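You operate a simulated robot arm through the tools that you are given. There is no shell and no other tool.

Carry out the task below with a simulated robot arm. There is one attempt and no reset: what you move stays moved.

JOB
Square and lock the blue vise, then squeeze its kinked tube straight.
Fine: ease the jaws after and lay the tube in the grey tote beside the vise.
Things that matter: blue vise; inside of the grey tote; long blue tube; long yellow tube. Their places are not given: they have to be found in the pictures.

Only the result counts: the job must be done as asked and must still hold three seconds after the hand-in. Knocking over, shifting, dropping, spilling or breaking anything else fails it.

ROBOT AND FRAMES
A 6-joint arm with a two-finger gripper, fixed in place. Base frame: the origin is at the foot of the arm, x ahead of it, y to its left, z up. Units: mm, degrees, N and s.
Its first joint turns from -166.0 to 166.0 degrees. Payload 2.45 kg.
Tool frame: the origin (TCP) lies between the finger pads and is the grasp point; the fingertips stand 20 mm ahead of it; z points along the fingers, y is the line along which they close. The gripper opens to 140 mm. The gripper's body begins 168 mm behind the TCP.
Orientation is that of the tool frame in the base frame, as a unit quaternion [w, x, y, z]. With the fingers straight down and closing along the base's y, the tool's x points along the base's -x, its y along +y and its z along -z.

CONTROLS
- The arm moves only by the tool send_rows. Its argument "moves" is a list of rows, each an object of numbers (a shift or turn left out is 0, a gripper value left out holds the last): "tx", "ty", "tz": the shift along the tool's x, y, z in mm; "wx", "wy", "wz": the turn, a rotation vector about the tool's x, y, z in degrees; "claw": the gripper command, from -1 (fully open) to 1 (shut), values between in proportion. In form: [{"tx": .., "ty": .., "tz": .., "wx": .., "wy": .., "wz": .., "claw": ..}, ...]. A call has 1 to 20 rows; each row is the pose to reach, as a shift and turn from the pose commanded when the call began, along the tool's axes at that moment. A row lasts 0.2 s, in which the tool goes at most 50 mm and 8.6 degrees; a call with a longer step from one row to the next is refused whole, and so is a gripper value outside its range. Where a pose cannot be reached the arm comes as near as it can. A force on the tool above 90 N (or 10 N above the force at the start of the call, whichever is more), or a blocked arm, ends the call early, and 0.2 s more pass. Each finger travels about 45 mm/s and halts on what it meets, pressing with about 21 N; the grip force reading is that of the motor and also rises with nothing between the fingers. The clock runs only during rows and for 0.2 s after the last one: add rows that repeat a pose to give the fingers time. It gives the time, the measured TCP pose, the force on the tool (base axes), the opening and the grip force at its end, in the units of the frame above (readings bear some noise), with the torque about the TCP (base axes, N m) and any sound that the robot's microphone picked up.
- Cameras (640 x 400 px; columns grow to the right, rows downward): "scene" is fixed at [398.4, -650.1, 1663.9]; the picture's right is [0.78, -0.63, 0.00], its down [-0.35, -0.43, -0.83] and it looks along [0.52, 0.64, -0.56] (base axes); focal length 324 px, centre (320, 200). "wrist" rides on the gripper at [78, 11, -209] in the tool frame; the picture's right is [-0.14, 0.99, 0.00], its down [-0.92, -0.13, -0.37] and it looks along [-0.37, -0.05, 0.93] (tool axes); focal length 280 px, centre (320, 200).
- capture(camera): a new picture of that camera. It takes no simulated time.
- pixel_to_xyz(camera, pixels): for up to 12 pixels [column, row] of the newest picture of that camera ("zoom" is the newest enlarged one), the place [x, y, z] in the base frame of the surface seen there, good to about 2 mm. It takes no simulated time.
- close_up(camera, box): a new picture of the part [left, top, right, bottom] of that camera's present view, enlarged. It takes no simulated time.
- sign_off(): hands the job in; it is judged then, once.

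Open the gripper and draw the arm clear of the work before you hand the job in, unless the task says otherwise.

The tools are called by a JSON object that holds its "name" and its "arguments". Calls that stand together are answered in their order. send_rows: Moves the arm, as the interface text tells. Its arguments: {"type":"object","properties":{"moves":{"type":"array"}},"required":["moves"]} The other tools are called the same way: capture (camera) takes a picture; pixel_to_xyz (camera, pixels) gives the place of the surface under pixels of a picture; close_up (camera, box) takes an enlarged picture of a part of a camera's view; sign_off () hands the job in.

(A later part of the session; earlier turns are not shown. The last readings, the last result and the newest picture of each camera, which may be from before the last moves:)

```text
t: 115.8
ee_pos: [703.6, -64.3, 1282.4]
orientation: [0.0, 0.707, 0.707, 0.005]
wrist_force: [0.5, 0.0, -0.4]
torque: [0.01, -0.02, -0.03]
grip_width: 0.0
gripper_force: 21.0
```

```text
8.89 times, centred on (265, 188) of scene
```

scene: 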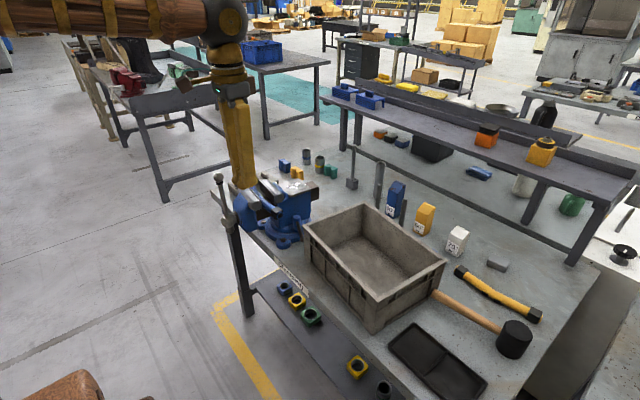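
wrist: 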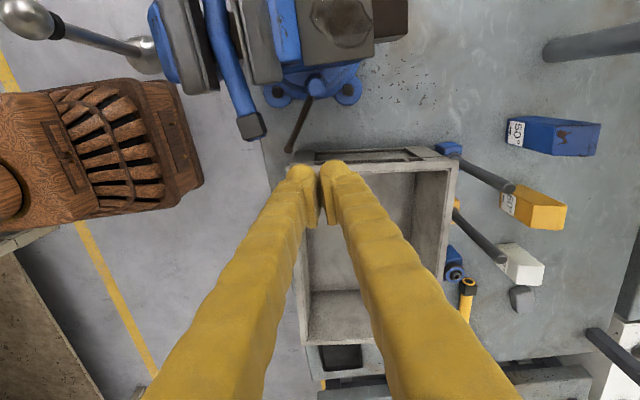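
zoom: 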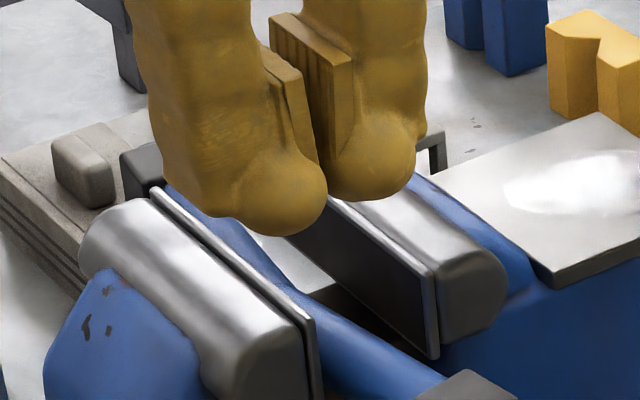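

Lever is at −156°, at its stop, with the vise square. Next is the spindle: I measure the handle bar, hub, front liner and tube.

{"name": "pixel_to_xyz", "arguments": {"camera": "zoom", "pixels": [[165, 195], [240, 258], [305, 318], [300, 290], [340, 320], [240, 230], [370, 340], [410, 310], [320, 250]]}}

{"name": "close_up", "arguments": {"camera": "scene", "box": [200, 160, 280, 260]}}

{"name": "pixel_to_xyz", "arguments": {"camera": "zoom", "pixels": [[243, 78], [250, 105], [258, 140], [265, 180], [272, 215], [280, 255], [290, 295], [318, 240], [262, 250], [300, 230], [340, 260], [380, 290]]}}

```text
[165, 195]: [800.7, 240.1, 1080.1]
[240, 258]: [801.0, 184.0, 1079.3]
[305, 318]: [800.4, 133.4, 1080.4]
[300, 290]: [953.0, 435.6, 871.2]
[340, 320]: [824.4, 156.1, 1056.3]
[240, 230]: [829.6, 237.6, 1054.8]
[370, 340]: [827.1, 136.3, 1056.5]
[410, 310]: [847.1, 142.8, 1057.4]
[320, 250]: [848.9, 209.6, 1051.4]
```

```text
4.00 times, centred on (240, 210) of scene
```

zoom: 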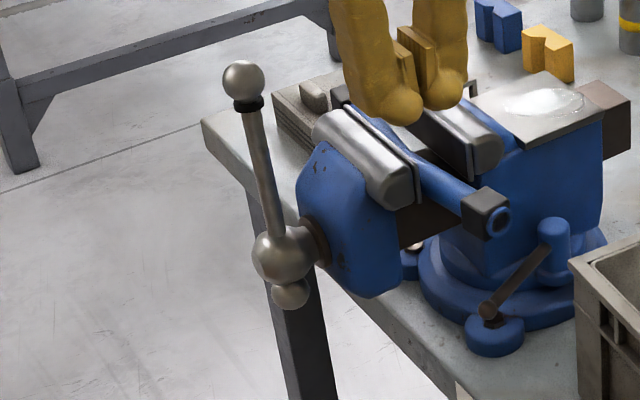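

```text
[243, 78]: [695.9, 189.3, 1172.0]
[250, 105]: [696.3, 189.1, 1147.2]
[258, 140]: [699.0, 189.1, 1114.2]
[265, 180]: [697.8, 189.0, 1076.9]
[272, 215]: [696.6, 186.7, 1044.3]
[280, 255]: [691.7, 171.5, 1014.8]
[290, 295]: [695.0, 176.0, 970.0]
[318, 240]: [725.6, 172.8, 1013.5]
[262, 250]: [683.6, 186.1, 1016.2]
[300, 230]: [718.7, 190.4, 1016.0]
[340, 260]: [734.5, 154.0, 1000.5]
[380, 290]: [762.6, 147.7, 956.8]
```

Spindle axis is along x at about y=187, z=1005, handle bar nearly vertical with its long arm up (top ball z≈1164, x≈702). Front liner is at x≈801, rear 848: gap 47 mm. I move to the +y side of the bar at safe height, restoring the tool yaw.

{"name": "send_rows", "arguments": {"moves": [{"tx": 28, "ty": -6, "wz": -8}, {"tx": 56, "ty": -12, "wz": -16}, {"tx": 84, "ty": -18, "wz": -24}, {"tx": 112, "ty": -24, "wz": -32}, {"tx": 140, "ty": -30, "wz": -40}, {"tx": 168, "ty": -36, "wz": -48}, {"tx": 196, "ty": -42, "wz": -56}, {"tx": 224, "ty": -48, "wz": -64}, {"tx": 252, "ty": -54, "wz": -72}, {"tx": 280, "ty": -60, "wz": -80}, {"tx": 308, "ty": -64, "wz": -88}, {"tx": 330, "ty": -64, "wz": -90}, {"tx": 330, "ty": -64, "wz": -90}]}}

{"name": "send_rows", "arguments": {"moves": [{"wy": -8}, {"wy": -16}, {"wy": -24}, {"wy": -32}, {"wy": -40}, {"wy": -45}, {"wy": -45}]}}

```text
t: 118.6
ee_pos: [638.9, 268.7, 1285.4]
orientation: [0.003, 0.0, 1.0, 0.003]
wrist_force: [-0.7, -0.8, 0.3]
torque: [0.01, 0.0, -0.01]
grip_width: 0.1
gripper_force: 21.0
```

```text
t: 120.2
ee_pos: [638.3, 270.0, 1285.1]
orientation: [0.384, 0.002, 0.923, 0.002]
wrist_force: [-0.1, 0.1, -0.3]
torque: [-0.03, -0.01, -0.03]
grip_width: 0.0
gripper_force: 21.2
```

Pitched 45°. I move to (695,245,1115), on the +y side of the bar.

{"name": "send_rows", "arguments": {"moves": [{"tx": 16, "ty": -5, "tz": 32}, {"tx": 32, "ty": -10, "tz": 64}, {"tx": 48, "ty": -15, "tz": 96}, {"tx": 64, "ty": -20, "tz": 128}, {"tx": 80.6, "ty": -25, "tz": 160}, {"tx": 80.6, "ty": -25, "tz": 160}]}}

{"name": "capture", "arguments": {"camera": "wrist"}}

{"name": "capture", "arguments": {"camera": "scene"}}

```text
t: 121.6
ee_pos: [697.1, 243.8, 1115.3]
orientation: [0.384, 0.002, 0.923, 0.003]
wrist_force: [-0.1, 0.2, -0.5]
torque: [-0.01, -0.02, 0.02]
grip_width: 0.1
gripper_force: 21.4
```

```text
taken
```

wrist: 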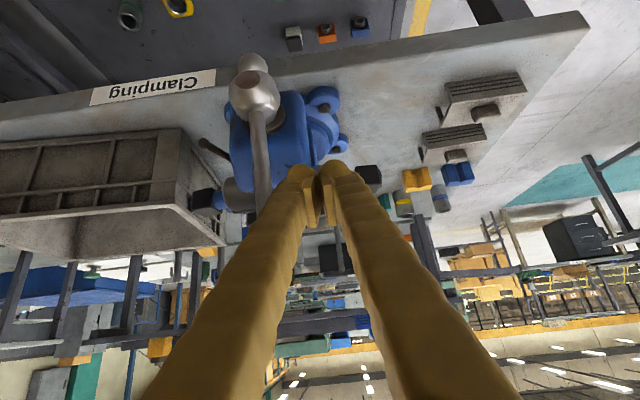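

```text
taken
```

scene: 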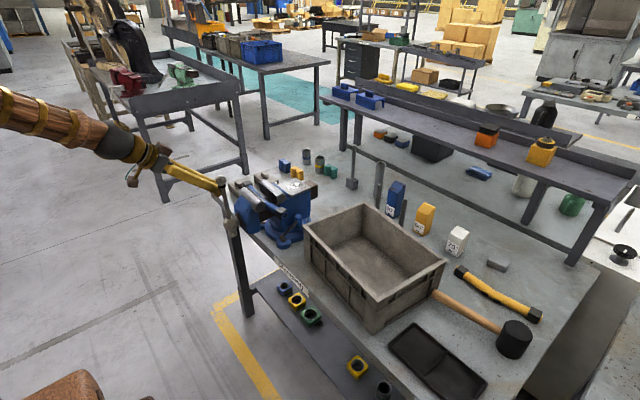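

Now I push the bar toward −y along its arc (clockwise as seen from the front), about a quarter-swing first, to test direction and load.

{"name": "send_rows", "arguments": {"moves": [{"ty": -12.6, "tx": 0.6, "tz": 0.6}, {"ty": -22.3, "tx": -1.8, "tz": -1.8}, {"ty": -32.3, "tx": -3.6, "tz": -3.6}, {"ty": -42.4, "tx": -4.8, "tz": -4.8}, {"ty": -52.7, "tx": -5.4, "tz": -5.4}, {"ty": -63, "tx": -5.3, "tz": -5.3}, {"ty": -73.2, "tx": -4.7, "tz": -4.7}, {"ty": -83.3, "tx": -3.3, "tz": -3.3}, {"ty": -83.3, "tx": -3.3, "tz": -3.3}]}}

{"name": "close_up", "arguments": {"camera": "scene", "box": [200, 150, 330, 260]}}

{"name": "pixel_to_xyz", "arguments": {"camera": "zoom", "pixels": [[270, 130], [330, 185], [290, 120], [340, 150]]}}

```text
t: 123.6
ee_pos: [695.4, 162.8, 1119.5]
orientation: [0.385, 0.002, 0.923, 0.002]
wrist_force: [-0.4, -0.2, 0.7]
torque: [0.0, -0.01, 0.02]
grip_width: 0.0
gripper_force: 21.0
```

```text
3.64 times, centred on (265, 205) of scene
```

zoom: 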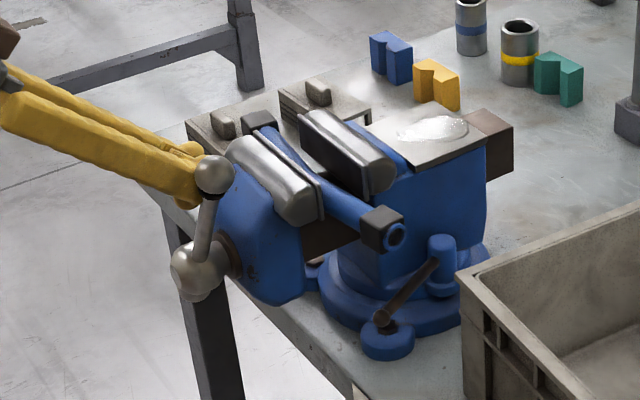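

```text
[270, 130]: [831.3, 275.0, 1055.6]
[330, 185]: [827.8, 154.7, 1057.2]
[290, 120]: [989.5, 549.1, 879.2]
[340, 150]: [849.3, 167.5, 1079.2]
```

The bar turns easily. I measure the ball and liner, then continue the circle.

{"name": "pixel_to_xyz", "arguments": {"camera": "zoom", "pixels": [[213, 175], [207, 220], [203, 245], [198, 285], [300, 185], [270, 160], [310, 200]]}}

{"name": "send_rows", "arguments": {"moves": [{"ty": -11, "tx": 2.1, "tz": 2.1}, {"ty": -21, "tx": 4.9, "tz": 4.9}, {"ty": -30.5, "tx": 8.3, "tz": 8.3}, {"ty": -39.5, "tx": 12.5, "tz": 12.5}, {"ty": -48, "tx": 17.5, "tz": 17.5}, {"ty": -56, "tx": 23, "tz": 23}, {"ty": -63, "tx": 29.5, "tz": 29.5}, {"ty": -69.5, "tx": 36.5, "tz": 36.5}, {"ty": -75, "tx": 44, "tz": 44}, {"ty": -75, "tx": 44, "tz": 44}]}}

{"name": "close_up", "arguments": {"camera": "scene", "box": [200, 150, 330, 260]}}

```text
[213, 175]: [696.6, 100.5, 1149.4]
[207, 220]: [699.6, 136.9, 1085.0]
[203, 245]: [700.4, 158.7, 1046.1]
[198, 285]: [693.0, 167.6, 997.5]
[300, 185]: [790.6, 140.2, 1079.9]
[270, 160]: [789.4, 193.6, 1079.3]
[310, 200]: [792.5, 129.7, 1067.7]
```

```text
t: 125.8
ee_pos: [696.1, 88.1, 1057.3]
orientation: [0.384, 0.002, 0.923, 0.004]
wrist_force: [0.1, -0.8, -0.2]
torque: [-0.03, -0.02, 0.02]
grip_width: 0.0
gripper_force: 20.8
```

```text
3.64 times, centred on (265, 205) of scene
```

zoom: 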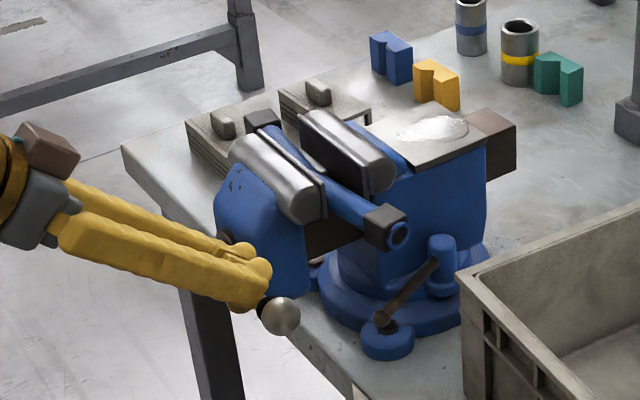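

Bar is at about 75–80° now and moves freely. I continue the peg around the lower half of the circle.

{"name": "send_rows", "arguments": {"moves": [{"ty": -9.2, "tx": 9.2, "tz": 9.2}, {"ty": -13.6, "tx": 20.1, "tz": 20}, {"ty": -15.8, "tx": 31.4, "tz": 31.2}, {"ty": -15.8, "tx": 42.7, "tz": 42.4}, {"ty": -13.6, "tx": 54, "tz": 53.6}, {"ty": -9.2, "tx": 64.9, "tz": 64.5}, {"ty": -2.6, "tx": 75.4, "tz": 74.8}, {"ty": 5.9, "tx": 85, "tz": 84.4}, {"ty": 16.2, "tx": 93.7, "tz": 93}, {"ty": 28.1, "tx": 101.3, "tz": 100.6}, {"ty": 41.4, "tx": 107.7, "tz": 106.9}, {"ty": 55.8, "tx": 112.7, "tz": 111.9}, {"ty": 55.8, "tx": 112.7, "tz": 111.9}]}}

{"name": "close_up", "arguments": {"camera": "scene", "box": [200, 160, 330, 270]}}

```text
t: 128.6
ee_pos: [697.4, 144.7, 898.3]
orientation: [0.384, 0.003, 0.923, 0.002]
wrist_force: [1.5, -4.4, 0.9]
torque: [0.01, -0.02, -0.1]
grip_width: 0.1
gripper_force: 20.6
```

```text
3.64 times, centred on (265, 215) of scene
```

zoom: 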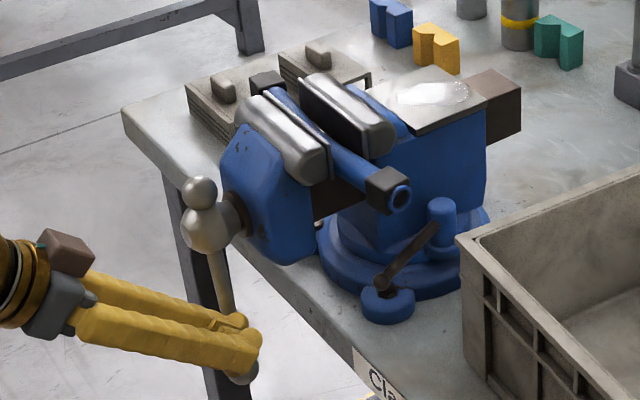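

Half a turn done, all reachable. I measure the jaw gap now.

{"name": "close_up", "arguments": {"camera": "scene", "box": [240, 165, 300, 210]}}

{"name": "pixel_to_xyz", "arguments": {"camera": "zoom", "pixels": [[180, 185], [200, 200], [250, 245], [290, 285], [260, 180], [300, 215], [340, 260], [320, 220]]}}

```text
8.89 times, centred on (270, 188) of scene
```

zoom: 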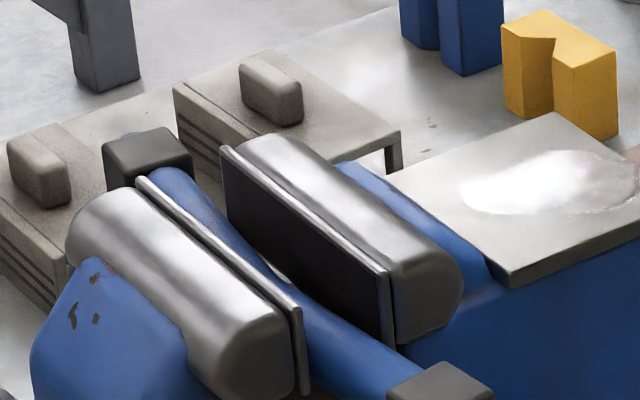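

```text
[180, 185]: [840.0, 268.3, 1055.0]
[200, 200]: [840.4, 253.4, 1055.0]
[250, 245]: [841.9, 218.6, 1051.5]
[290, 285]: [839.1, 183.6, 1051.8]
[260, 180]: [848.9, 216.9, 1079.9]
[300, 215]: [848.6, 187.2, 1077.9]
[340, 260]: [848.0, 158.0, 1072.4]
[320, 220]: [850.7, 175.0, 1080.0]
```

{"name": "pixel_to_xyz", "arguments": {"camera": "zoom", "pixels": [[150, 187], [190, 220], [220, 244], [250, 269], [280, 293], [295, 305], [185, 218], [215, 243]]}}

```text
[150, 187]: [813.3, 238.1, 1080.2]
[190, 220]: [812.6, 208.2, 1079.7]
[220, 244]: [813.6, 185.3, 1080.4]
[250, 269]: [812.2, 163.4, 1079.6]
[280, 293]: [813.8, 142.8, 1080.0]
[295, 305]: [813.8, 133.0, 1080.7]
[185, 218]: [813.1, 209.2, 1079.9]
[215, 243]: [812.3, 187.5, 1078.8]
```

Half a turn moved the front liner from 801 to 813 (about 24 mm per turn); gap now about 34 mm. I continue about 40° more, shifting +x with the spindle.

{"name": "send_rows", "arguments": {"moves": [{"ty": 14.5, "tx": 1.4, "tz": 5.5}, {"ty": 30.3, "tx": 1.3, "tz": 9.7}, {"ty": 46.3, "tx": -0.5, "tz": 12.2}, {"ty": 62.3, "tx": -2.3, "tz": 11.7}, {"ty": 77.8, "tx": -5.8, "tz": 9.7}, {"ty": 77.8, "tx": -5.8, "tz": 9.7}]}}

{"name": "close_up", "arguments": {"camera": "scene", "box": [240, 165, 300, 210]}}

{"name": "pixel_to_xyz", "arguments": {"camera": "zoom", "pixels": [[160, 187], [195, 216], [225, 240], [255, 265], [285, 289], [260, 180], [300, 215], [340, 260]]}}

{"name": "close_up", "arguments": {"camera": "scene", "box": [200, 160, 330, 270]}}

```text
t: 130.0
ee_pos: [707.1, 223.3, 897.5]
orientation: [0.386, 0.002, 0.923, 0.002]
wrist_force: [0.5, -3.1, -2.1]
torque: [-0.03, -0.01, 0.0]
grip_width: 0.1
gripper_force: 21.3
```

```text
8.89 times, centred on (270, 188) of scene
```

zoom: 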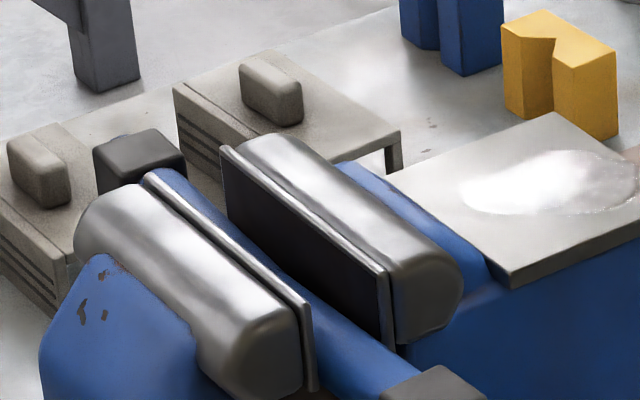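

```text
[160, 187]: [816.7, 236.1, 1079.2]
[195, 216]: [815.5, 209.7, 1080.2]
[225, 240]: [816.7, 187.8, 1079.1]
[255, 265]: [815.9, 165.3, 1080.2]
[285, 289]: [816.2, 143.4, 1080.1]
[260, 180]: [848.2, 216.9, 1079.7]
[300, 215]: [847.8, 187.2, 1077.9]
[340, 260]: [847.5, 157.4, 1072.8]
```

```text
3.64 times, centred on (265, 215) of scene
```

zoom: 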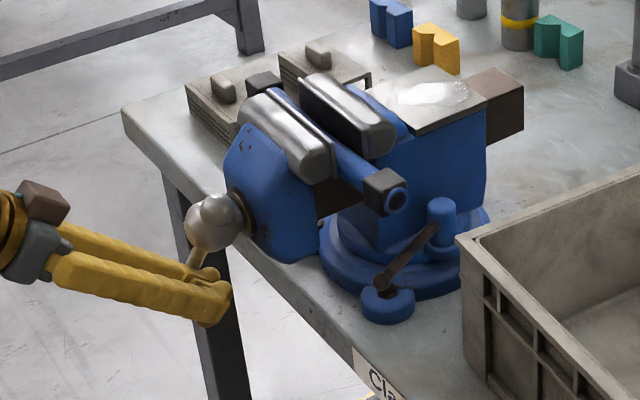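

Liner at 816.2 and the tube is beginning to straighten; load is light. Another 40°.

{"name": "send_rows", "arguments": {"moves": [{"ty": 14.1, "tx": -3.3, "tz": -2.5}, {"ty": 28, "tx": -9.5, "tz": -7.7}, {"ty": 40.7, "tx": -16.9, "tz": -14.2}, {"ty": 51.8, "tx": -25.5, "tz": -22}, {"ty": 61.2, "tx": -35.1, "tz": -30.7}, {"ty": 61.2, "tx": -35.1, "tz": -30.7}]}}

{"name": "close_up", "arguments": {"camera": "scene", "box": [240, 165, 300, 210]}}

{"name": "pixel_to_xyz", "arguments": {"camera": "zoom", "pixels": [[170, 187], [205, 216], [235, 240], [265, 265], [295, 289], [200, 195], [300, 215], [340, 260]]}}

{"name": "close_up", "arguments": {"camera": "scene", "box": [200, 160, 330, 270]}}

```text
t: 131.4
ee_pos: [710.6, 284.7, 943.0]
orientation: [0.385, 0.001, 0.923, 0.004]
wrist_force: [-6.3, -2.6, -2.4]
torque: [-0.02, -0.08, 0.16]
grip_width: 0.2
gripper_force: 21.4
```

```text
8.89 times, centred on (270, 188) of scene
```

zoom: 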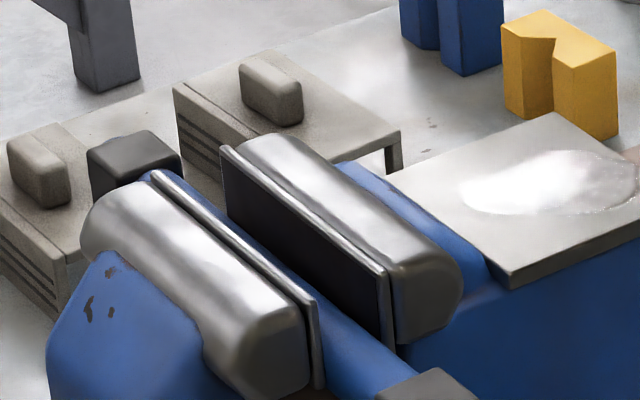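

```text
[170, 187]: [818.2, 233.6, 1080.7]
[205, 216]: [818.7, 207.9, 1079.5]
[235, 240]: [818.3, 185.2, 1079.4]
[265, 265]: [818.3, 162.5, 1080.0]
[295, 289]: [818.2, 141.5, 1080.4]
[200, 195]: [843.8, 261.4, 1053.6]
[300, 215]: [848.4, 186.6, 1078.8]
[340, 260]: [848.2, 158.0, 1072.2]
```

```text
3.64 times, centred on (265, 215) of scene
```

zoom: 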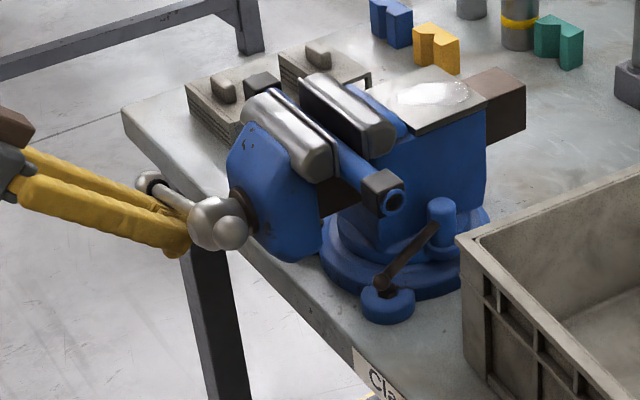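

Gap about 30 mm, tube nearly straight, force ~7 N. I turn another 24° and check.

{"name": "send_rows", "arguments": {"moves": [{"ty": 7.4, "tx": -11.1, "tz": -10.3}, {"ty": 12.8, "tx": -22.2, "tz": -20.6}, {"ty": 16.2, "tx": -33.7, "tz": -31.3}, {"ty": 16.2, "tx": -33.7, "tz": -31.3}]}}

{"name": "close_up", "arguments": {"camera": "scene", "box": [235, 160, 305, 215]}}

{"name": "pixel_to_xyz", "arguments": {"camera": "zoom", "pixels": [[195, 185], [215, 205], [240, 222], [265, 245], [290, 265], [310, 285], [340, 310], [370, 335], [120, 160], [390, 350]]}}

```text
t: 132.4
ee_pos: [712.6, 300.9, 988.3]
orientation: [0.384, 0.001, 0.923, 0.003]
wrist_force: [-19.5, 0.5, -11.4]
torque: [0.21, -0.28, -0.35]
grip_width: 0.0
gripper_force: 20.9
```

```text
7.27 times, centred on (270, 188) of scene
```

zoom: 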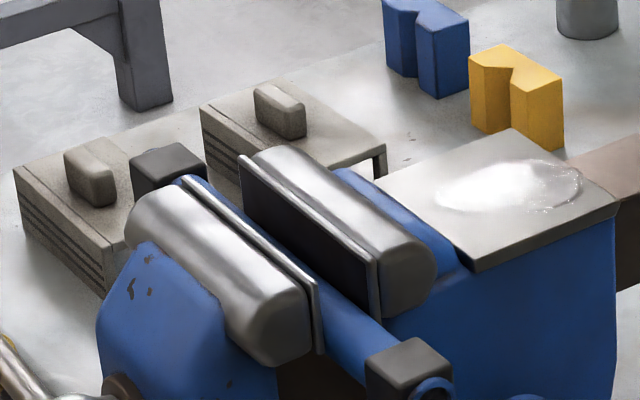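

```text
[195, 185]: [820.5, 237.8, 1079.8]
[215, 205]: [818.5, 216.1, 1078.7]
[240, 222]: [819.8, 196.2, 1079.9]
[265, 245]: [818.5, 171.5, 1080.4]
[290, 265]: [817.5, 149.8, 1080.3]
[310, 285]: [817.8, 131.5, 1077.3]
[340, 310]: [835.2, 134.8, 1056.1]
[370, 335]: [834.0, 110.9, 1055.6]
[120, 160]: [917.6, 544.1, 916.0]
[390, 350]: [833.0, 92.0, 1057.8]
```

Force has risen to about 23 N. I check the liner position, the tube line and the bar.

{"name": "pixel_to_xyz", "arguments": {"camera": "zoom", "pixels": [[200, 192], [230, 217], [260, 243], [290, 268], [250, 165], [300, 205], [345, 242], [330, 290], [355, 320], [170, 160], [405, 355]]}}

{"name": "close_up", "arguments": {"camera": "scene", "box": [200, 160, 330, 270]}}

{"name": "capture", "arguments": {"camera": "wrist"}}

```text
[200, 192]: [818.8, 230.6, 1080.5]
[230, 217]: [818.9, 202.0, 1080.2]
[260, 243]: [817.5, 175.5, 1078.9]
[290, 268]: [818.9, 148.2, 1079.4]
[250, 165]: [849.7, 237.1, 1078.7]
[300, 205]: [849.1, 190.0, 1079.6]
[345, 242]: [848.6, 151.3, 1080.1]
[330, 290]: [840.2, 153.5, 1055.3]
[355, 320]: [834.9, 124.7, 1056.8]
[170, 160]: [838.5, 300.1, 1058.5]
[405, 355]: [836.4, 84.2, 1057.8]
```

```text
3.64 times, centred on (265, 215) of scene
```

zoom: 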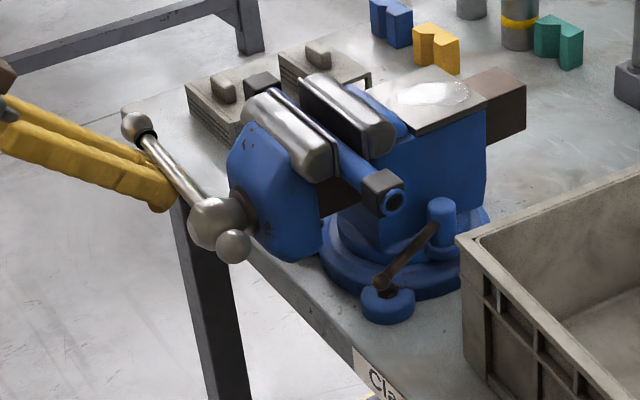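

```text
taken
```

wrist: 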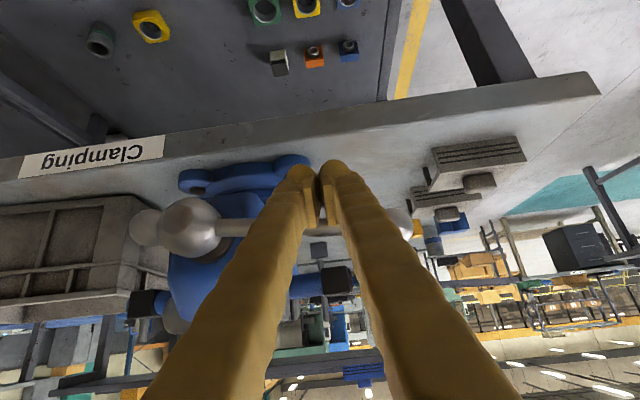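

Liner about 818.6 (gap ≈28 mm) and the tube looks straight. I turn slowly a little more to be sure it is squeezed firmly.

{"name": "send_rows", "arguments": {"moves": [{"ty": 0.4, "tx": -3.2, "tz": -3}, {"ty": 0.8, "tx": -6.4, "tz": -5.9}, {"ty": 1, "tx": -9.3, "tz": -8.6}, {"ty": 1.1, "tx": -12.2, "tz": -11.4}, {"ty": 1.1, "tx": -12.2, "tz": -11.4}]}}

{"name": "close_up", "arguments": {"camera": "scene", "box": [235, 160, 305, 215]}}

{"name": "pixel_to_xyz", "arguments": {"camera": "zoom", "pixels": [[205, 192], [235, 217], [265, 243], [295, 268], [250, 165], [300, 205], [345, 242]]}}

```text
t: 133.6
ee_pos: [712.8, 300.9, 1006.5]
orientation: [0.384, 0.001, 0.923, 0.003]
wrist_force: [-28.9, -9.9, -22.7]
torque: [0.77, -0.36, -0.78]
grip_width: 0.0
gripper_force: 21.8
```

```text
7.27 times, centred on (270, 188) of scene
```

zoom: 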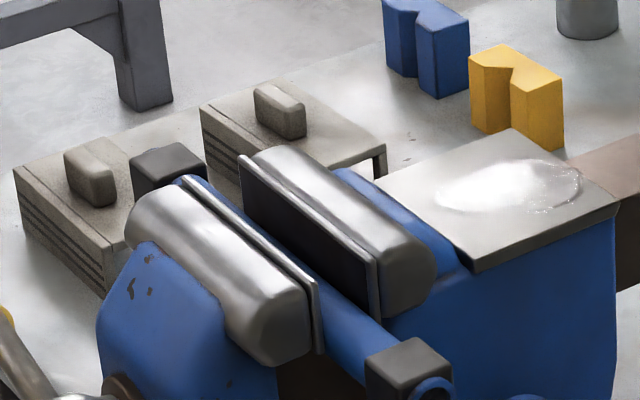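

```text
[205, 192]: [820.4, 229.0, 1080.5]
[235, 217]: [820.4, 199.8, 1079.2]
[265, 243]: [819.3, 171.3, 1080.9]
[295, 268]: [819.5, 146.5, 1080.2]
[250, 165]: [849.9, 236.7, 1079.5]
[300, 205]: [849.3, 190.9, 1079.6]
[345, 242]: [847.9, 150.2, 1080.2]
```

The liner no longer advances and the load is 38 N: the jaws are tight on the tube. I check the tube's straightness with points along its ridge and the caps.

{"name": "close_up", "arguments": {"camera": "scene", "box": [245, 170, 290, 205]}}

{"name": "pixel_to_xyz", "arguments": {"camera": "zoom", "pixels": [[165, 145], [175, 155], [190, 165], [210, 185], [240, 210], [270, 240], [300, 265], [330, 290], [380, 330], [420, 360], [440, 380]]}}

```text
11.43 times, centred on (268, 188) of scene
```

zoom: 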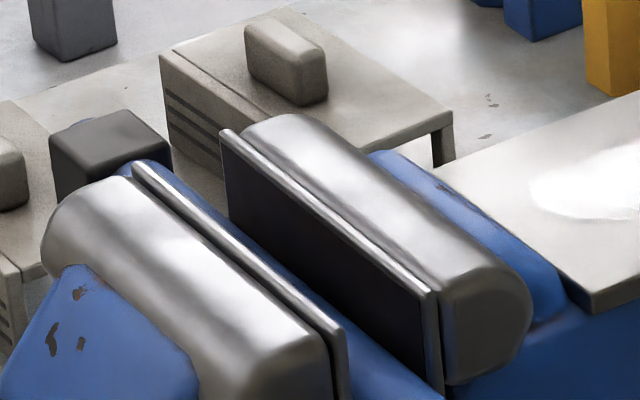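

```text
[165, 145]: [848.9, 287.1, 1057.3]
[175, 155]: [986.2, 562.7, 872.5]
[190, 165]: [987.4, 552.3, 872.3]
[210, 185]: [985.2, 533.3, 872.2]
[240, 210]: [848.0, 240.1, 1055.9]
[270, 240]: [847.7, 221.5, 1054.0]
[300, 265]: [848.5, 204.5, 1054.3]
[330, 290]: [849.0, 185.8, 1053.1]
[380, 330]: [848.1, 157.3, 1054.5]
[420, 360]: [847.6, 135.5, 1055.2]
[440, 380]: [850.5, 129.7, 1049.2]
```

I back the fingers down off the bar, then out and up to look at the tube from above.

{"name": "send_rows", "arguments": {"moves": [{"tx": 7, "tz": 7}, {"tx": 16, "tz": 14}, {"tx": 16, "tz": -20}, {"tx": 16, "tz": -60}, {"tx": 10, "tz": -100}, {"tx": -10, "tz": -135}, {"tx": -40, "tz": -165, "claw": -1}, {"tx": -70, "tz": -200}, {"tx": -100, "tz": -235, "wy": 6}, {"tx": -130, "tz": -265, "wy": 12}, {"tx": -160, "tz": -290, "wy": 18, "ty": -15}, {"tx": -180, "tz": -310, "wy": 25, "ty": -40}, {"tx": -195, "tz": -320, "wy": 32, "ty": -70}, {"tx": -210, "tz": -325, "wy": 39, "ty": -100}, {"tx": -215, "tz": -325, "wy": 45, "ty": -125}, {"tx": -215, "tz": -325, "wy": 45, "ty": -125}]}}

{"name": "capture", "arguments": {"camera": "wrist"}}

{"name": "capture", "arguments": {"camera": "scene"}}

```text
t: 137.0
ee_pos: [633.0, 170.8, 1388.7]
orientation: [0.002, 0.0, 1.0, 0.003]
wrist_force: [0.3, -0.5, 0.7]
torque: [0.01, 0.01, 0.01]
grip_width: 139.9
gripper_force: 0.0
```

```text
taken
```

wrist: 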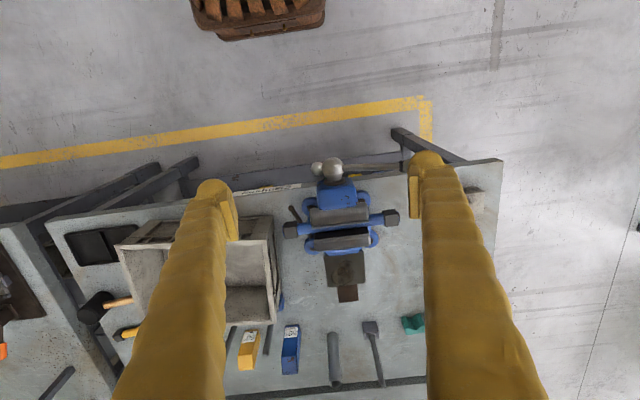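

```text
taken
```

scene: 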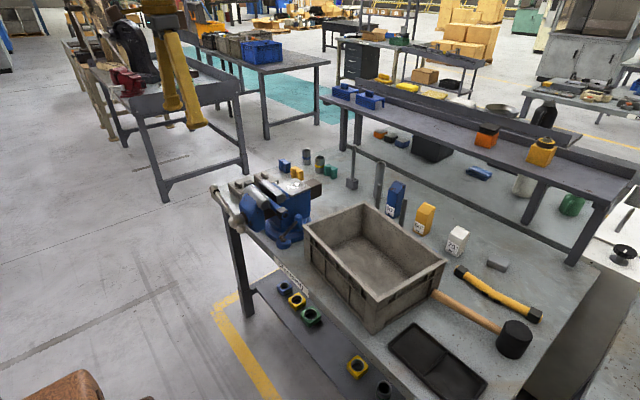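

{"name": "close_up", "arguments": {"camera": "wrist", "box": [270, 150, 420, 280]}}

{"name": "pixel_to_xyz", "arguments": {"camera": "zoom", "pixels": [[75, 225], [110, 240], [125, 238], [140, 236], [445, 195], [425, 198], [410, 200], [395, 203], [500, 190], [150, 255], [150, 220]]}}

{"name": "close_up", "arguments": {"camera": "wrist", "box": [275, 195, 405, 255]}}

```text
3.08 times, centred on (345, 215) of wrist
```

zoom: 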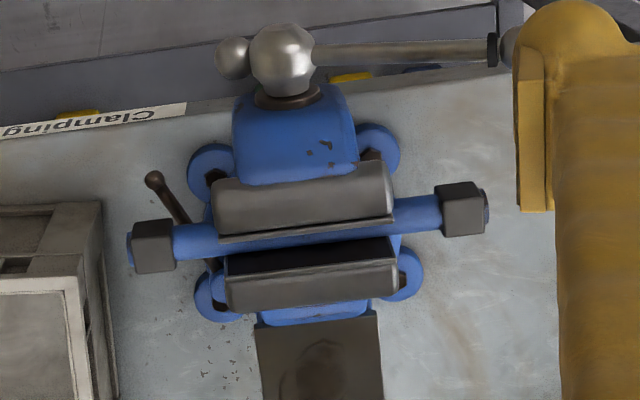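

```text
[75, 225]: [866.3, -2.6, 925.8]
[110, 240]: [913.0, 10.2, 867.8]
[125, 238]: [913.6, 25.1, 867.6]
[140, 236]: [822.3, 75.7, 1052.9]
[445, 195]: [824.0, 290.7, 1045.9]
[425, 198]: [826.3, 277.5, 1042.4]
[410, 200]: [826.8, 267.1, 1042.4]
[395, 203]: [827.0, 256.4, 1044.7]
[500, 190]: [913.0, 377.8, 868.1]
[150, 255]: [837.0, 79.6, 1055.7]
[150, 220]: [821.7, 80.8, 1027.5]
```

```text
4.92 times, centred on (340, 225) of wrist
```

zoom: 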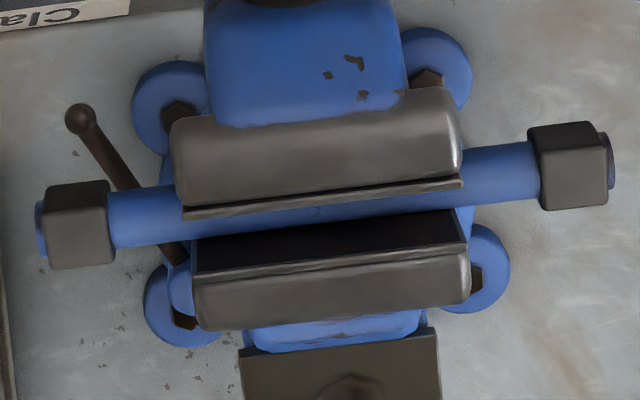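

From above the tube looks straight. I zoom on each free segment to verify there's no residual bend.

{"name": "close_up", "arguments": {"camera": "wrist", "box": [275, 220, 325, 250]}}

{"name": "close_up", "arguments": {"camera": "wrist", "box": [355, 205, 405, 235]}}

```text
12.80 times, centred on (300, 235) of wrist
```

zoom: 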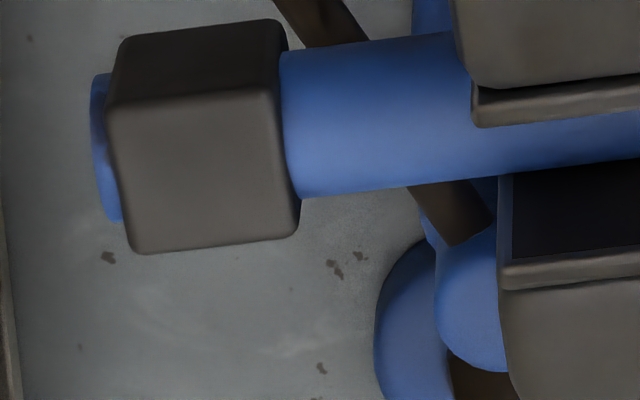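

```text
12.80 times, centred on (380, 220) of wrist
```

zoom: 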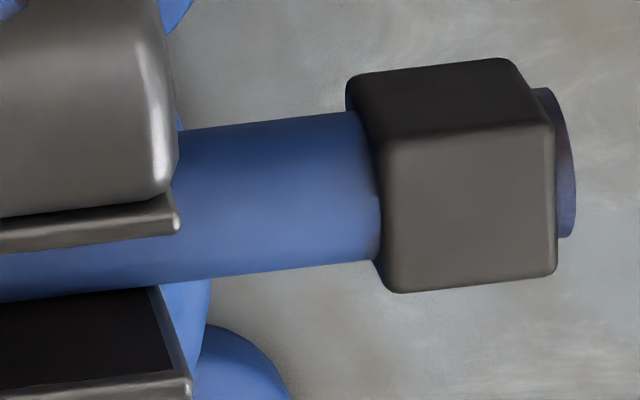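

Both segments share the same slope (−0.11 vs −0.10), so the tube is straight within about 1°. Next I ease the jaws; first I locate the bar now.

{"name": "pixel_to_xyz", "arguments": {"camera": "wrist", "pixels": [[371, 166], [390, 165], [400, 165], [360, 167], [332, 168], [317, 169]]}}

{"name": "close_up", "arguments": {"camera": "scene", "box": [200, 160, 280, 260]}}

{"name": "pixel_to_xyz", "arguments": {"camera": "zoom", "pixels": [[218, 135], [225, 145], [240, 175], [255, 200], [270, 230], [300, 260], [310, 280]]}}

```text
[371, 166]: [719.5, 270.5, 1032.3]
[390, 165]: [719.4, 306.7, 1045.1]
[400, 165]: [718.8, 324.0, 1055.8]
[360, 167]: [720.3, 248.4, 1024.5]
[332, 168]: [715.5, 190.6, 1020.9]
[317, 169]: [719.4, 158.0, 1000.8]
```

```text
4.00 times, centred on (240, 210) of scene
```

zoom: 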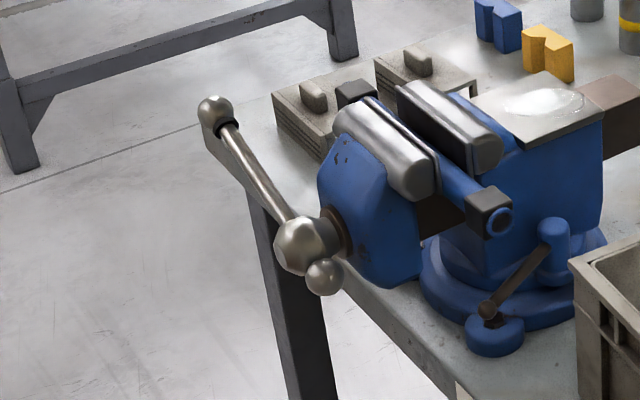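

```text
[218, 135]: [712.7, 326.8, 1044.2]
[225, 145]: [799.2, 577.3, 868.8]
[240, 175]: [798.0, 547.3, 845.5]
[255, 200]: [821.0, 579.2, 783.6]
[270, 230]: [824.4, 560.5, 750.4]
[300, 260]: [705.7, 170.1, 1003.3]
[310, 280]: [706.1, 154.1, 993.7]
```

Bar lies at about 20° above horizontal on the +y side, x≈720. I close the fingers, pitch 45° again and come in above the bar at (713,262,1100).

{"name": "send_rows", "arguments": {"moves": [{"ty": 22, "tz": 20, "wy": -6, "claw": 1}, {"ty": 44, "tz": 40, "wy": -14}, {"ty": 66, "tz": 60, "wy": -22}, {"ty": 91, "tz": 80, "wy": -30}, {"ty": 91, "tz": 100, "wy": -38}, {"ty": 91, "tz": 110, "wy": -45}, {"ty": 91, "tz": 110, "wy": -45}]}}

```text
t: 138.6
ee_pos: [633.8, 264.9, 1278.1]
orientation: [0.385, 0.002, 0.923, 0.003]
wrist_force: [-1.1, -0.1, 0.4]
torque: [0.0, 0.0, -0.01]
grip_width: 0.2
gripper_force: 3.1
```

Move in above the bar.

{"name": "send_rows", "arguments": {"moves": [{"tx": 18, "tz": 46}, {"tx": 36, "tz": 92}, {"tx": 54, "tz": 138}, {"tx": 72.7, "tz": 183}, {"tx": 72.7, "tz": 183}]}}

{"name": "close_up", "arguments": {"camera": "scene", "box": [190, 140, 290, 240]}}

```text
t: 139.8
ee_pos: [713.1, 264.8, 1096.1]
orientation: [0.385, 0.002, 0.923, 0.003]
wrist_force: [-0.2, -0.2, 0.1]
torque: [-0.02, 0.01, 0.02]
grip_width: 0.0
gripper_force: 21.0
```

```text
4.00 times, centred on (240, 190) of scene
```

zoom: 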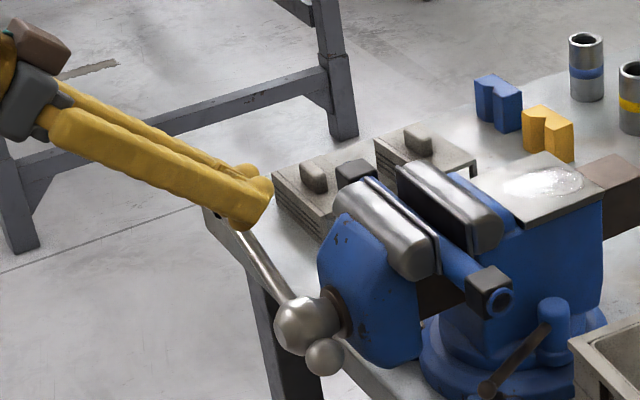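

Push the bar downward along its arc to loosen, about 40° first, and check.

{"name": "send_rows", "arguments": {"moves": [{"ty": 5, "tx": 6, "tz": 6}, {"ty": 10.3, "tx": 12.2, "tz": 12.1}, {"ty": 19.7, "tx": 21.6, "tz": 21.1}, {"ty": 27.2, "tx": 31.8, "tz": 30.8}, {"ty": 32.7, "tx": 42.8, "tz": 41.1}, {"ty": 36.1, "tx": 54.3, "tz": 51.8}, {"ty": 37.2, "tx": 66, "tz": 62.7}, {"ty": 37.2, "tx": 66, "tz": 62.7}]}}

{"name": "close_up", "arguments": {"camera": "scene", "box": [200, 150, 320, 250]}}

{"name": "close_up", "arguments": {"camera": "scene", "box": [235, 160, 305, 215]}}

{"name": "pixel_to_xyz", "arguments": {"camera": "zoom", "pixels": [[200, 192], [230, 217], [260, 243], [290, 268], [300, 205], [345, 242], [355, 320], [370, 335], [170, 160], [405, 355]]}}

```text
t: 141.6
ee_pos: [710.7, 302.8, 1007.7]
orientation: [0.384, 0.002, 0.923, 0.003]
wrist_force: [0.3, 0.1, -0.6]
torque: [-0.02, -0.01, 0.03]
grip_width: 0.0
gripper_force: 21.5
```

```text
4.00 times, centred on (260, 200) of scene
```

zoom: 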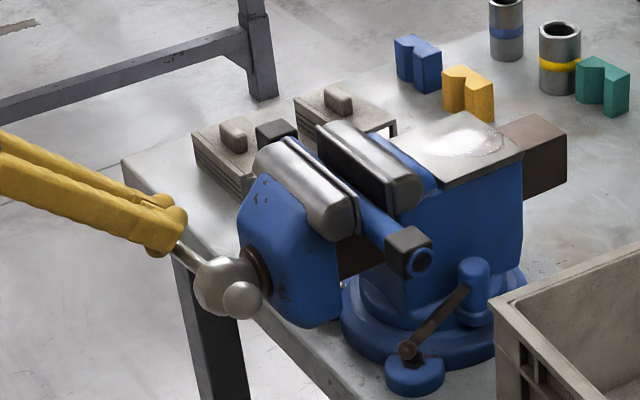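

```text
7.27 times, centred on (270, 188) of scene
```

zoom: 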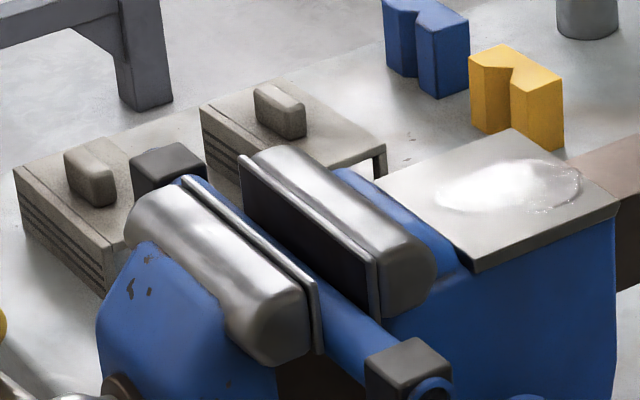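

```text
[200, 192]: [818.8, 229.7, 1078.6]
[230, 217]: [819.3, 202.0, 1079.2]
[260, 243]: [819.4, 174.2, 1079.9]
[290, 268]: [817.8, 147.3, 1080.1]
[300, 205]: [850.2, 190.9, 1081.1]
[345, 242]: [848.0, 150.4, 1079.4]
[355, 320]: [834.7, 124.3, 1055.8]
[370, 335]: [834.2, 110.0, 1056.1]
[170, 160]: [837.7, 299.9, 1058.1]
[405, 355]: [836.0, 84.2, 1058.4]
```

Jaw hasn't moved yet—only the handle's wind-up was released. I continue loosening another ~48°.

{"name": "send_rows", "arguments": {"moves": [{"ty": -1.9, "tx": 13.6, "tz": 12.8}, {"ty": -5.3, "tx": 25.1, "tz": 23.5}, {"ty": -10.8, "tx": 36.2, "tz": 33.8}, {"ty": -18.3, "tx": 46.5, "tz": 43.4}, {"ty": -27.7, "tx": 56.1, "tz": 52.2}, {"ty": -38.8, "tx": 64.6, "tz": 60}, {"ty": -38.8, "tx": 64.6, "tz": 60}]}}

{"name": "close_up", "arguments": {"camera": "scene", "box": [200, 150, 320, 250]}}

{"name": "close_up", "arguments": {"camera": "scene", "box": [235, 160, 305, 215]}}

{"name": "pixel_to_xyz", "arguments": {"camera": "zoom", "pixels": [[190, 192], [220, 217], [250, 243], [280, 268], [300, 205], [345, 242], [355, 320], [370, 335], [170, 160], [405, 355]]}}

```text
t: 143.2
ee_pos: [707.4, 266.4, 919.5]
orientation: [0.384, 0.002, 0.923, 0.003]
wrist_force: [0.2, -0.9, -0.2]
torque: [0.02, 0.0, 0.0]
grip_width: 0.0
gripper_force: 21.7
```

```text
4.00 times, centred on (260, 200) of scene
```

zoom: 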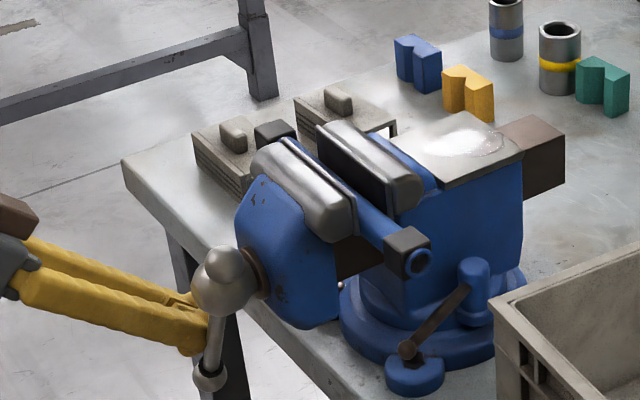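

```text
7.27 times, centred on (270, 188) of scene
```

zoom: 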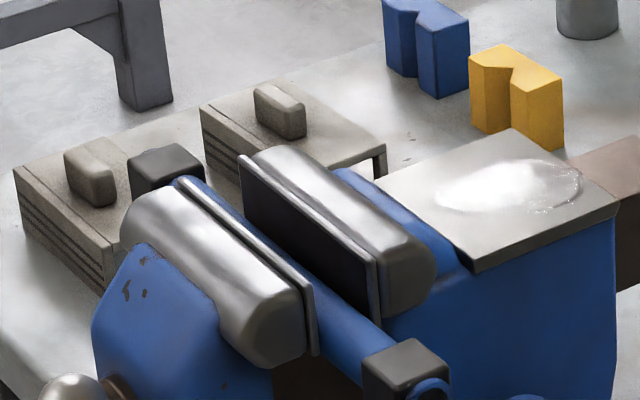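

```text
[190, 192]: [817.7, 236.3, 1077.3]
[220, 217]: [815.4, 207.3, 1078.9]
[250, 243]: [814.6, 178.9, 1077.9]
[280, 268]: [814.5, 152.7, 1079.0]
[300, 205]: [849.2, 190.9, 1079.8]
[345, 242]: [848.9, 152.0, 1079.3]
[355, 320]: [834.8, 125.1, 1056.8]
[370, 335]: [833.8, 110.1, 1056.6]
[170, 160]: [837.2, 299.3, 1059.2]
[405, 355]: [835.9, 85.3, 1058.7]
```

The front liner has backed off about 2 mm; tube stays at the same height. I ease about 50° more.

{"name": "send_rows", "arguments": {"moves": [{"ty": -15.1, "tx": 7.3, "tz": 6.5}, {"ty": -29, "tx": 13.5, "tz": 11.7}, {"ty": -43.9, "tx": 18.2, "tz": 15.5}, {"ty": -59.4, "tx": 21.4, "tz": 17.9}, {"ty": -75.4, "tx": 22.9, "tz": 18.6}, {"ty": -91.4, "tx": 23, "tz": 17.8}, {"ty": -91.4, "tx": 23, "tz": 17.8}]}}

{"name": "close_up", "arguments": {"camera": "scene", "box": [200, 150, 320, 250]}}

{"name": "close_up", "arguments": {"camera": "scene", "box": [235, 160, 305, 215]}}

{"name": "pixel_to_xyz", "arguments": {"camera": "zoom", "pixels": [[180, 194], [210, 220], [240, 246], [270, 271], [300, 205], [345, 242], [345, 320], [360, 335], [165, 160], [400, 355]]}}

```text
t: 144.8
ee_pos: [704.3, 173.7, 889.6]
orientation: [0.385, 0.002, 0.923, 0.002]
wrist_force: [-1.6, 1.0, -1.2]
torque: [0.03, -0.02, -0.04]
grip_width: 0.0
gripper_force: 20.8
```

```text
4.00 times, centred on (260, 200) of scene
```

zoom: 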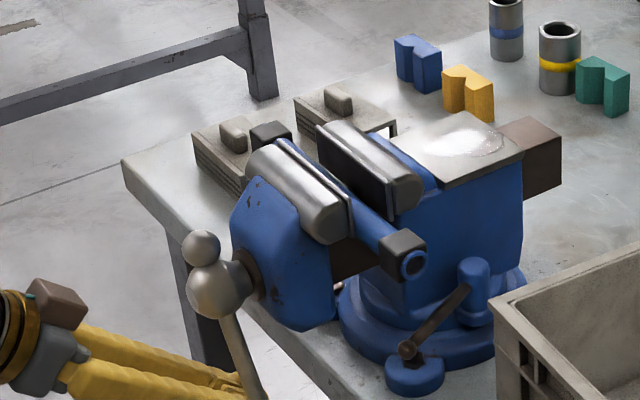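

```text
7.27 times, centred on (270, 188) of scene
```

zoom: 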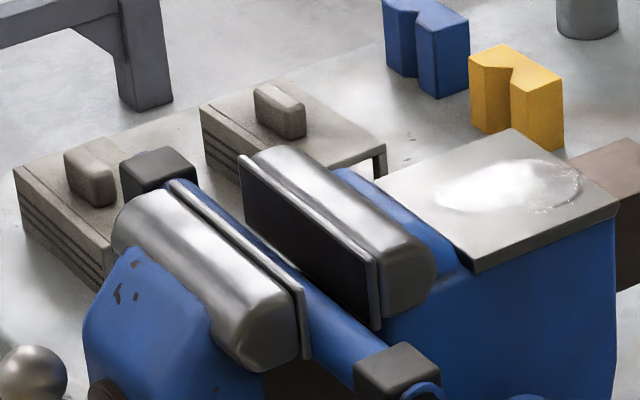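

```text
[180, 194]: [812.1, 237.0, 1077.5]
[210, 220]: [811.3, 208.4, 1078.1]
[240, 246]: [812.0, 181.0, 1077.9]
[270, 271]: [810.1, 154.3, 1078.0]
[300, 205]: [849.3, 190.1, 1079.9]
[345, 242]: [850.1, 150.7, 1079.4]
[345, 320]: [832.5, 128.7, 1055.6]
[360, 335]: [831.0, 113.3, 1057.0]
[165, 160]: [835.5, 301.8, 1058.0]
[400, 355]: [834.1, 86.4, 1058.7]
```

Gap is now about 34 mm against a 28 mm tube: jaws are eased and the tube still rests in place. I withdraw the fingers from the bar and rise to the travel height.

{"name": "send_rows", "arguments": {"moves": [{"ty": 10}, {"ty": 25}, {"ty": 25, "tz": -35}, {"ty": 25, "tz": -75}, {"ty": 25, "tz": -110, "tx": -10}, {"ty": 30, "tz": -140, "tx": -40}, {"ty": 40, "tz": -165, "tx": -75}, {"ty": 50, "tz": -190, "tx": -110}, {"ty": 60, "tz": -220, "tx": -145}, {"ty": 70, "tz": -250, "tx": -180, "wy": 6}, {"ty": 80, "tz": -275, "tx": -210, "wy": 13}, {"ty": 90, "tz": -295, "tx": -235, "wy": 20}, {"ty": 100, "tz": -305, "tx": -255, "wy": 28}, {"ty": 110, "tz": -305, "tx": -270, "wy": 36}, {"ty": 120, "tz": -300, "tx": -280, "wy": 44}, {"ty": 126, "tz": -295, "tx": -285, "wy": 45}, {"ty": 126, "tz": -295, "tx": -285, "wy": 45}]}}

{"name": "capture", "arguments": {"camera": "wrist"}}

{"name": "close_up", "arguments": {"camera": "scene", "box": [200, 150, 330, 250]}}

```text
t: 148.4
ee_pos: [695.8, 298.0, 1300.2]
orientation: [0.001, -0.001, 1.0, 0.004]
wrist_force: [-0.4, 0.3, -0.2]
torque: [0.01, -0.02, -0.01]
grip_width: 0.0
gripper_force: 21.2
```

```text
taken
```

wrist: 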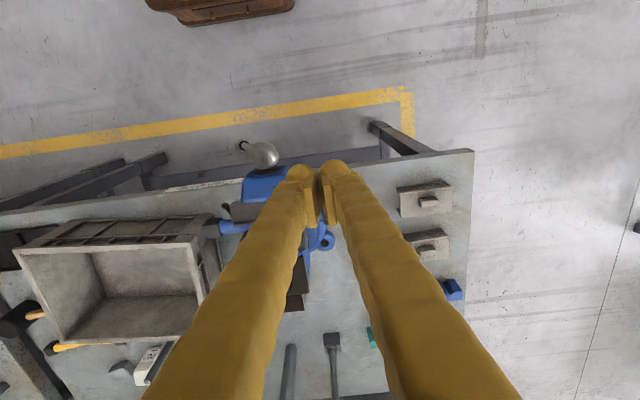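

```text
4.00 times, centred on (265, 200) of scene
```

zoom: 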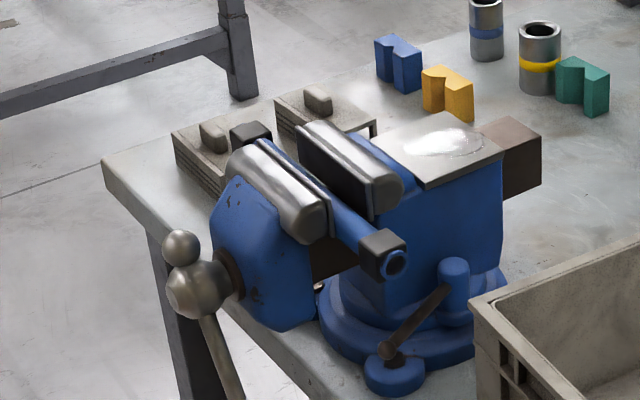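

I measure the caps and gap now, and check the vise is still square.

{"name": "close_up", "arguments": {"camera": "scene", "box": [235, 165, 305, 220]}}

{"name": "pixel_to_xyz", "arguments": {"camera": "zoom", "pixels": [[125, 125], [160, 105], [190, 118], [160, 135], [155, 115], [140, 150], [360, 330], [395, 305], [435, 325], [390, 345], [375, 365], [405, 325]]}}

{"name": "pixel_to_xyz", "arguments": {"camera": "zoom", "pixels": [[175, 142], [205, 168], [235, 195], [265, 220], [260, 125], [300, 160], [345, 200], [270, 190], [310, 240], [440, 220], [500, 200], [560, 180]]}}

```text
7.27 times, centred on (270, 192) of scene
```

zoom: 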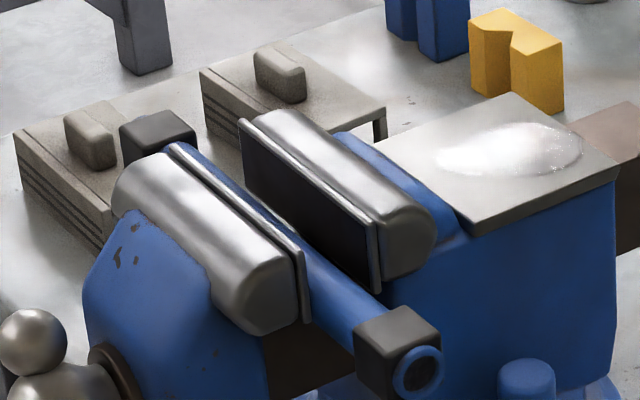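

```text
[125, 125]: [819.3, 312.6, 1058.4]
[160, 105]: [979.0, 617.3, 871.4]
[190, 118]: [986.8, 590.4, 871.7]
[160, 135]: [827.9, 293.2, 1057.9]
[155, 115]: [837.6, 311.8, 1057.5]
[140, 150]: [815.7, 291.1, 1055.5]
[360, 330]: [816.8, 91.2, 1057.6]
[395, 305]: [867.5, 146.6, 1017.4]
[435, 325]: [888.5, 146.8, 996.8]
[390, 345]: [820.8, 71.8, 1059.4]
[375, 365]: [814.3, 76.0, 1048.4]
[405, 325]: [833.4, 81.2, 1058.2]
```

```text
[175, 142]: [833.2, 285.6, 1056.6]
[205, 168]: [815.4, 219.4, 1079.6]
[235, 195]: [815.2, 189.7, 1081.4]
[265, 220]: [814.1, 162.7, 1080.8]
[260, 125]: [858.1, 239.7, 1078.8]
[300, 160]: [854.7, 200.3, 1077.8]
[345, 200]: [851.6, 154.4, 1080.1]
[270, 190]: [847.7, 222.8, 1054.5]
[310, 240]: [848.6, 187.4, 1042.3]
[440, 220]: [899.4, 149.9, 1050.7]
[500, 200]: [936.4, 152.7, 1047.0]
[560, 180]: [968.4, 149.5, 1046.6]
```

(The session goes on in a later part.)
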